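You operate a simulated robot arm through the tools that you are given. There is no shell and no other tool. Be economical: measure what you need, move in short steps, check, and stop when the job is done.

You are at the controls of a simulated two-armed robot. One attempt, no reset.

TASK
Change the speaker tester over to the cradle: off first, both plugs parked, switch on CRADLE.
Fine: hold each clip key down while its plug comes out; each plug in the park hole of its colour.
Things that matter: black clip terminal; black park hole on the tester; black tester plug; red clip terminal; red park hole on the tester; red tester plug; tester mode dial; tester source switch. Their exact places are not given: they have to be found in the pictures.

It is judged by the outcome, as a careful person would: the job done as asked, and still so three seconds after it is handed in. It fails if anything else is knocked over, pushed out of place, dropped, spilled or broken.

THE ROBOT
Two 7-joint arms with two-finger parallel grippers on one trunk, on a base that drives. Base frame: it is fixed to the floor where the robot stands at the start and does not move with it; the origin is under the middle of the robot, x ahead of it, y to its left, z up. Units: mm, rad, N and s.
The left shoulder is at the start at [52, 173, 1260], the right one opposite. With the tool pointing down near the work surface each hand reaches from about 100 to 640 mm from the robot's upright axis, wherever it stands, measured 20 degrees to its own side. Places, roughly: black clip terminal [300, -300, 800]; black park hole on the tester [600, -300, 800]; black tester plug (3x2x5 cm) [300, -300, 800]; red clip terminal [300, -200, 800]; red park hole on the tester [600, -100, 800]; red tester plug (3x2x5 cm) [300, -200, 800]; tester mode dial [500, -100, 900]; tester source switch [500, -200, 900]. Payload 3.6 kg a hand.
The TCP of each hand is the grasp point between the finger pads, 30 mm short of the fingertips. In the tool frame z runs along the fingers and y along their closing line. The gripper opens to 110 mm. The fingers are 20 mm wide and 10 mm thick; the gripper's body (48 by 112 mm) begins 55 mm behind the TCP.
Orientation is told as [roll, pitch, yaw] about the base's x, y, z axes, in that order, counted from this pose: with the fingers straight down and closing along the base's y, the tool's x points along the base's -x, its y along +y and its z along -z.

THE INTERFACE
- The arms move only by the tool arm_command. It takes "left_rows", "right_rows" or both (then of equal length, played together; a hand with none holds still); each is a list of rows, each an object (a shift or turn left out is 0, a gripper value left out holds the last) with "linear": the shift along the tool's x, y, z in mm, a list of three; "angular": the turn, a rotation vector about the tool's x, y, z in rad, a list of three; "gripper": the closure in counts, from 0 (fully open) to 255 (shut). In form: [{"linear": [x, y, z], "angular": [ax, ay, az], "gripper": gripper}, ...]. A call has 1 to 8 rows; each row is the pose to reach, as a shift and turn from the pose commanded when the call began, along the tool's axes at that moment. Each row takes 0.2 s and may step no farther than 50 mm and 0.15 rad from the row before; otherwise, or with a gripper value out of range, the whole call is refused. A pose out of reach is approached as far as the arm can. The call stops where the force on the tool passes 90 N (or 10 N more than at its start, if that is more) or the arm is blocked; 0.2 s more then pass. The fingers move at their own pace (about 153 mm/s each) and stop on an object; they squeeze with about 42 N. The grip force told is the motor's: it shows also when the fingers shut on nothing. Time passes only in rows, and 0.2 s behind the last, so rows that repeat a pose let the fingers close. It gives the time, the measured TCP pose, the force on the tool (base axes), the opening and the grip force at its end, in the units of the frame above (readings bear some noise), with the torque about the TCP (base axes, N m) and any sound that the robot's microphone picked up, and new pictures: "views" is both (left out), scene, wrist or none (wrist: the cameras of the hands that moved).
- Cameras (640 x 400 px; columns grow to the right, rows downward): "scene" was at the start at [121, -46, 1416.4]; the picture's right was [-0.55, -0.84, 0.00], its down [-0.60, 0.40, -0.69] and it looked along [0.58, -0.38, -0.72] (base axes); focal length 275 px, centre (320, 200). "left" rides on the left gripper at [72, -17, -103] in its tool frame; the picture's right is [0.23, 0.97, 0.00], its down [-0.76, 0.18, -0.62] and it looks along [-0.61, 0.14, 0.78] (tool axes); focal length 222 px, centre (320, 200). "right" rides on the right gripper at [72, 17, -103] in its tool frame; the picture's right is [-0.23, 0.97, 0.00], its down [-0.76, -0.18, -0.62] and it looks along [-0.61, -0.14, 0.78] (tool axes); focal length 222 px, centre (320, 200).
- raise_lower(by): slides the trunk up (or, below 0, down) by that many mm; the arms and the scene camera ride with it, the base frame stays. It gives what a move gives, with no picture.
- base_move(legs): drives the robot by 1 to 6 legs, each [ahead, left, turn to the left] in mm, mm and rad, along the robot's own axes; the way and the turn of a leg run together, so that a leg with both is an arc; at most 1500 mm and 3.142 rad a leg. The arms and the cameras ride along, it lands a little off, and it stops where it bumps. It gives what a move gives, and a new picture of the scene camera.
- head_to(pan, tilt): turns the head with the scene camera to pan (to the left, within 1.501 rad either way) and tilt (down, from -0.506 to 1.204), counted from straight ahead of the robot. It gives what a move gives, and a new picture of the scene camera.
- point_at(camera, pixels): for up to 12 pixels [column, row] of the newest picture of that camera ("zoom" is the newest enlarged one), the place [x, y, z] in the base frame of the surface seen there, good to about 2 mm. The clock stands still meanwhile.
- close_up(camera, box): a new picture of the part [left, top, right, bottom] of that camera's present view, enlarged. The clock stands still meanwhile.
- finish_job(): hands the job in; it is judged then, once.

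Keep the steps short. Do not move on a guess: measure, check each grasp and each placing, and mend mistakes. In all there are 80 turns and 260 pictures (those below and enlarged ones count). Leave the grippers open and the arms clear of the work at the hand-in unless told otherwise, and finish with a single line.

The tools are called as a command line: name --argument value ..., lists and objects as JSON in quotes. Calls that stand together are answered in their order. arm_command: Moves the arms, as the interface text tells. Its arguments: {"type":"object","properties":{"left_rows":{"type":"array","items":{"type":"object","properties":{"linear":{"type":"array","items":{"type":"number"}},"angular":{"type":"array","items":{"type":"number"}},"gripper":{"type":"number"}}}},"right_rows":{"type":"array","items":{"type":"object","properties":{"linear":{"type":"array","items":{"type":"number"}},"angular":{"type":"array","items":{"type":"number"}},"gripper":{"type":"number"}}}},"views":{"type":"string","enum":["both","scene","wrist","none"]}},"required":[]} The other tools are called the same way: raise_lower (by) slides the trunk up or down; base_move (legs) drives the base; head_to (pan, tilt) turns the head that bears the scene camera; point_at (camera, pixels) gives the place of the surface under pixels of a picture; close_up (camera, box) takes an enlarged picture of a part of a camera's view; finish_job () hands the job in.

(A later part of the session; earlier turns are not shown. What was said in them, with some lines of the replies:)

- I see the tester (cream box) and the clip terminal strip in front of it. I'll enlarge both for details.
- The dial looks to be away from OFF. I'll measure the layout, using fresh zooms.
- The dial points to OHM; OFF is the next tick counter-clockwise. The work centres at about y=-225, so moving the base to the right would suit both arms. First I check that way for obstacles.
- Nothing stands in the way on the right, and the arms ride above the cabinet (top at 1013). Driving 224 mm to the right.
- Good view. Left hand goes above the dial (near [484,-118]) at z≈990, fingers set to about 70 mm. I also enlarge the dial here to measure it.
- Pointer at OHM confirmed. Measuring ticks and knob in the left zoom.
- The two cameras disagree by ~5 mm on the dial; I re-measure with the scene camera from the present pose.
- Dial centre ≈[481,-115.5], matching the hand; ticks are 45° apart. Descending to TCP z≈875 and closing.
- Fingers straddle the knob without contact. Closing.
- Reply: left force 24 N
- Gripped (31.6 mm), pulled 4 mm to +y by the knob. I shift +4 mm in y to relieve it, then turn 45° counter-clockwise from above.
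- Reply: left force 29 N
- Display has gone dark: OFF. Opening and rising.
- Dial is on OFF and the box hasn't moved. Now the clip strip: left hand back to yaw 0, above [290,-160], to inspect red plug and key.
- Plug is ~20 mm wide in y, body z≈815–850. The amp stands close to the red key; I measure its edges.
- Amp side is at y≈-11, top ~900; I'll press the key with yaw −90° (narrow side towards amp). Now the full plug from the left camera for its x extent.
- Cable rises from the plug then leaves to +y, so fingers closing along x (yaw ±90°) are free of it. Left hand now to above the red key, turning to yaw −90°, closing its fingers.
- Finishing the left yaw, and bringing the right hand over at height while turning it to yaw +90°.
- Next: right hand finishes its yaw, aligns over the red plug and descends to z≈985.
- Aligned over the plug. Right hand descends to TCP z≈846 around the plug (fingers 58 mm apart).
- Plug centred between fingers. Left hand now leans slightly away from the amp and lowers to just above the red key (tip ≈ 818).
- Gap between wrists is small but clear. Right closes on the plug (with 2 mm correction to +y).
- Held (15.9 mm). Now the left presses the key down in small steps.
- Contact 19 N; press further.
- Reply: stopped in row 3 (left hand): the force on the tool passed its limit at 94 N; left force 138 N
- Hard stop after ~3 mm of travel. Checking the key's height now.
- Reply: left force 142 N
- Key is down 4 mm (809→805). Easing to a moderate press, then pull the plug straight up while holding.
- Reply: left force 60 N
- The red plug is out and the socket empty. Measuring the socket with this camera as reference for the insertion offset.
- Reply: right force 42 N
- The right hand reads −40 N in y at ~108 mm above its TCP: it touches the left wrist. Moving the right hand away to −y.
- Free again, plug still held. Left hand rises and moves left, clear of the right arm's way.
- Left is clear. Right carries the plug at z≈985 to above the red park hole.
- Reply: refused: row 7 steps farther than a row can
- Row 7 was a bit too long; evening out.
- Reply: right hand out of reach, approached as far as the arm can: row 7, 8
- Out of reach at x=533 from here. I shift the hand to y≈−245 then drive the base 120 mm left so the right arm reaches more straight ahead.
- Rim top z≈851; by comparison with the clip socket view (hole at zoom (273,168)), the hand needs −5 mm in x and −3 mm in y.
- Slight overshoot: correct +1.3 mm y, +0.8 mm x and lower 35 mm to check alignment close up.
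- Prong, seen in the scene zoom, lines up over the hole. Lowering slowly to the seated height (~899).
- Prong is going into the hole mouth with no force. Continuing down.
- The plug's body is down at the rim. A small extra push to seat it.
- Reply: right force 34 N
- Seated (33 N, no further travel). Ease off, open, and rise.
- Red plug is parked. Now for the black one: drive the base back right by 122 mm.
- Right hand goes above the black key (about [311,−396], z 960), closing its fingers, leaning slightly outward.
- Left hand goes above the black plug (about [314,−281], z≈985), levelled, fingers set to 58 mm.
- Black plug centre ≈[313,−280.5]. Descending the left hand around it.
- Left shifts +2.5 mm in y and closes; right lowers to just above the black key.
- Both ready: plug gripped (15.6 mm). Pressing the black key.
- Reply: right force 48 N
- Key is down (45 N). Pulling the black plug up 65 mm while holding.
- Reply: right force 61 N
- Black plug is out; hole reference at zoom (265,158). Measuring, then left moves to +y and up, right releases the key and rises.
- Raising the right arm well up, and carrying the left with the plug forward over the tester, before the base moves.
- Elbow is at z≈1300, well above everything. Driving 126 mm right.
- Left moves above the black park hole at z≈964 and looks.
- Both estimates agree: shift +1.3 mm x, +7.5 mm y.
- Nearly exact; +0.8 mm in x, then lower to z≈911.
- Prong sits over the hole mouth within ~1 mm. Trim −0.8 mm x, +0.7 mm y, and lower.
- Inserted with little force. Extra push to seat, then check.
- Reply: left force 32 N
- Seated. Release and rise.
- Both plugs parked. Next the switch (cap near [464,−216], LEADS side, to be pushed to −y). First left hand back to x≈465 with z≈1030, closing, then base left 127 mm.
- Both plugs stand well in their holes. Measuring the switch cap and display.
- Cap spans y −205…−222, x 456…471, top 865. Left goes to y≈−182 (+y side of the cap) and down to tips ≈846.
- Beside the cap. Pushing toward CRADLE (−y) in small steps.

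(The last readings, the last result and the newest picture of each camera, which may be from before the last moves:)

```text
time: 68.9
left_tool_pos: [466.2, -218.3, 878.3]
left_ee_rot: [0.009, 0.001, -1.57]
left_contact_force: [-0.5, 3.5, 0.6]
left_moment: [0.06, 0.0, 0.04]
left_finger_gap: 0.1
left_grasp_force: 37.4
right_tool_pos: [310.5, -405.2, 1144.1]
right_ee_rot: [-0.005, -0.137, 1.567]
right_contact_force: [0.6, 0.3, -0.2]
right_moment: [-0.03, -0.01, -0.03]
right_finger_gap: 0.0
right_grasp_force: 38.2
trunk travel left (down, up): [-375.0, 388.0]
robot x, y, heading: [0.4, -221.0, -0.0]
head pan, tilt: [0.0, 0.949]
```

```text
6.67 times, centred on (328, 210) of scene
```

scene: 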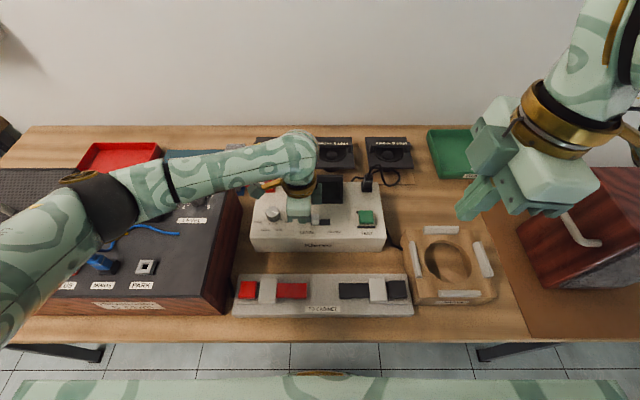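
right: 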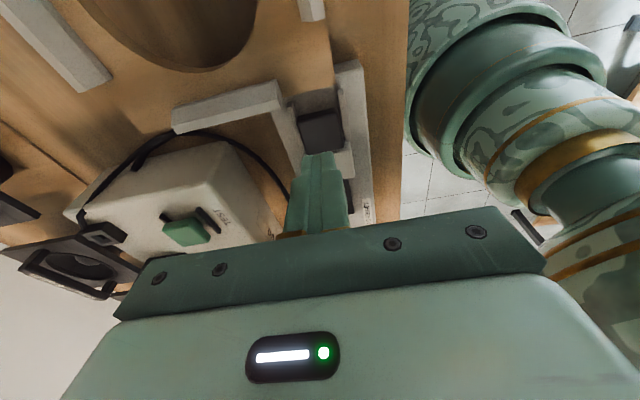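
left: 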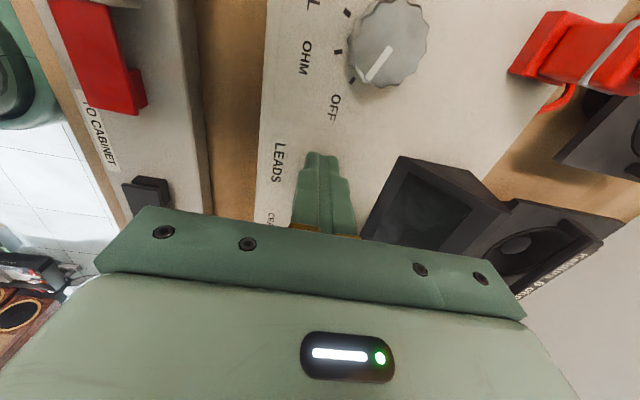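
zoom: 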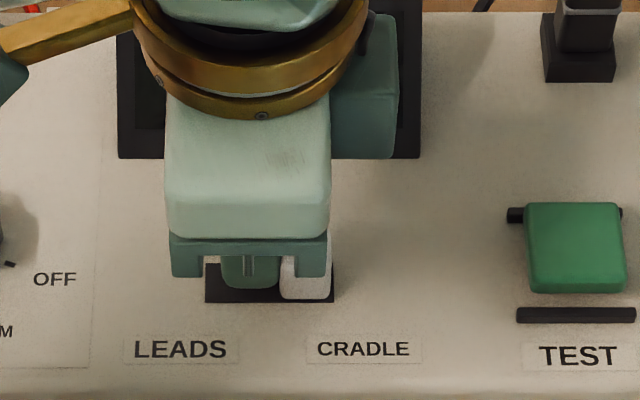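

Cap is at the CRADLE end. A slight further push for certainty, then back off and rise.

arm_command --left_rows '[{"linear": [-2.5, 0, 0]}, {"linear": [-2.5, 0, 0]}, {"linear": [12, 0, 0]}, {"linear": [12, 0, -40]}, {"linear": [12, 0, -85]}, {"linear": [12, 0, -130], "gripper": 60}, {"linear": [30, -30, -160], "gripper": 0}]' --right_rows '[{}, {}, {}, {}, {}, {}, {"gripper": 0}]' --views "both"

close_up --camera "scene" --box '[240, 160, 400, 260]'

close_up --camera "scene" --box '[230, 265, 420, 325]'

```text
time: 70.5
left_tool_pos: [433.6, -189.6, 1035.7]
left_ee_rot: [0.008, 0.0, -1.571]
left_contact_force: [-0.4, -0.1, -0.1]
left_moment: [-0.01, 0.0, 0.0]
left_finger_gap: 110.1
left_grasp_force: 0.0
right_tool_pos: [309.2, -403.9, 1143.9]
right_ee_rot: [-0.001, -0.139, 1.567]
right_contact_force: [-0.6, -0.3, -0.5]
right_moment: [-0.02, -0.01, 0.01]
right_finger_gap: 109.7
right_grasp_force: 0.1
trunk travel left (down, up): [-375.0, 388.0]
robot x, y, heading: [0.6, -224.1, 0.002]
head pan, tilt: [0.0, 0.949]
```

scene: 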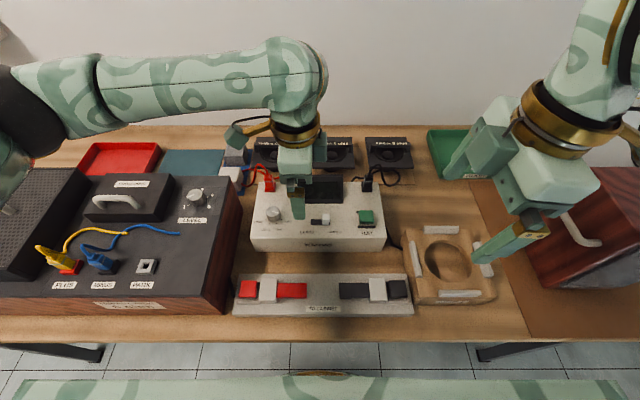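
right: 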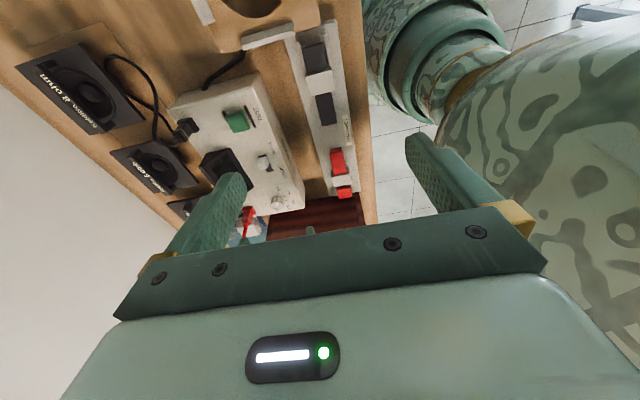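
left: 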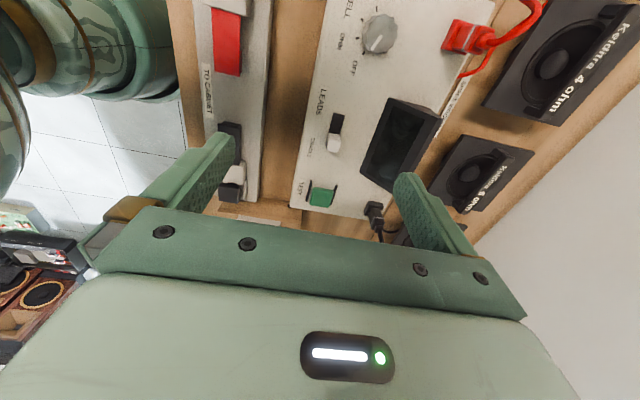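

```text
4.00 times, centred on (320, 210) of scene
```

zoom: 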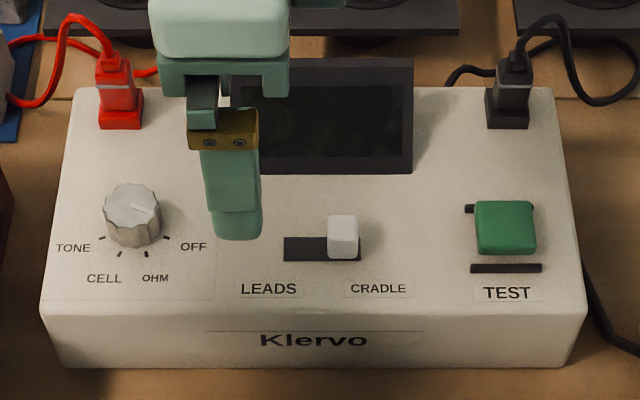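

```text
3.37 times, centred on (325, 295) of scene
```

zoom: 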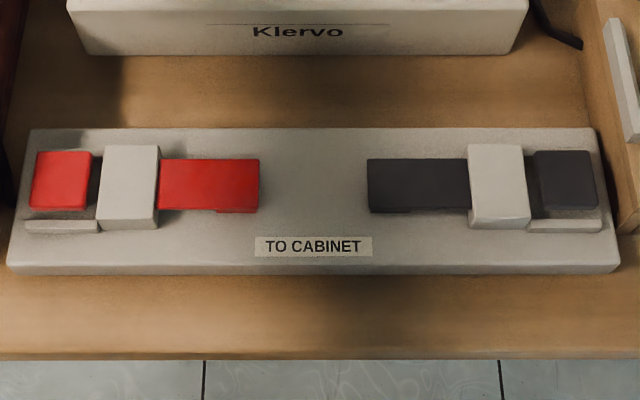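

Dial OFF, both plugs parked, switch on CRADLE. I lift the left hand a bit more, clear of the tester.

arm_command --left_rows '[{"linear": [15, -20, -40]}, {"linear": [30, -40, -80]}, {"linear": [45, -60, -120]}]' --views "scene"

```text
time: 71.3
left_tool_pos: [371.9, -143.5, 1158.6]
left_ee_rot: [0.006, -0.002, -1.573]
left_contact_force: [-0.5, 0.7, 0.1]
left_moment: [0.0, -0.02, -0.02]
left_finger_gap: 110.2
left_grasp_force: 0.0
right_tool_pos: [308.7, -406.2, 1145.1]
right_ee_rot: [-0.005, -0.137, 1.567]
right_contact_force: [0.1, 0.0, 0.1]
right_moment: [-0.04, -0.01, 0.0]
right_finger_gap: 110.1
right_grasp_force: 0.0
trunk travel left (down, up): [-375.0, 388.0]
robot x, y, heading: [1.0, -225.2, -0.001]
head pan, tilt: [0.0, 0.949]
```

scene: 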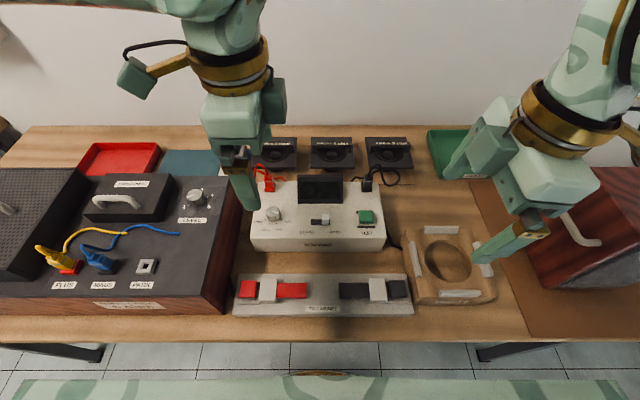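

Everything is in place, so I'm handing in.

finish_job

```text
The job is handed in.
```

The tester dial was turned to OFF first, both plugs were pulled with their clip keys held down and parked in the holes of their own colour, and the source switch is on CRADLE.
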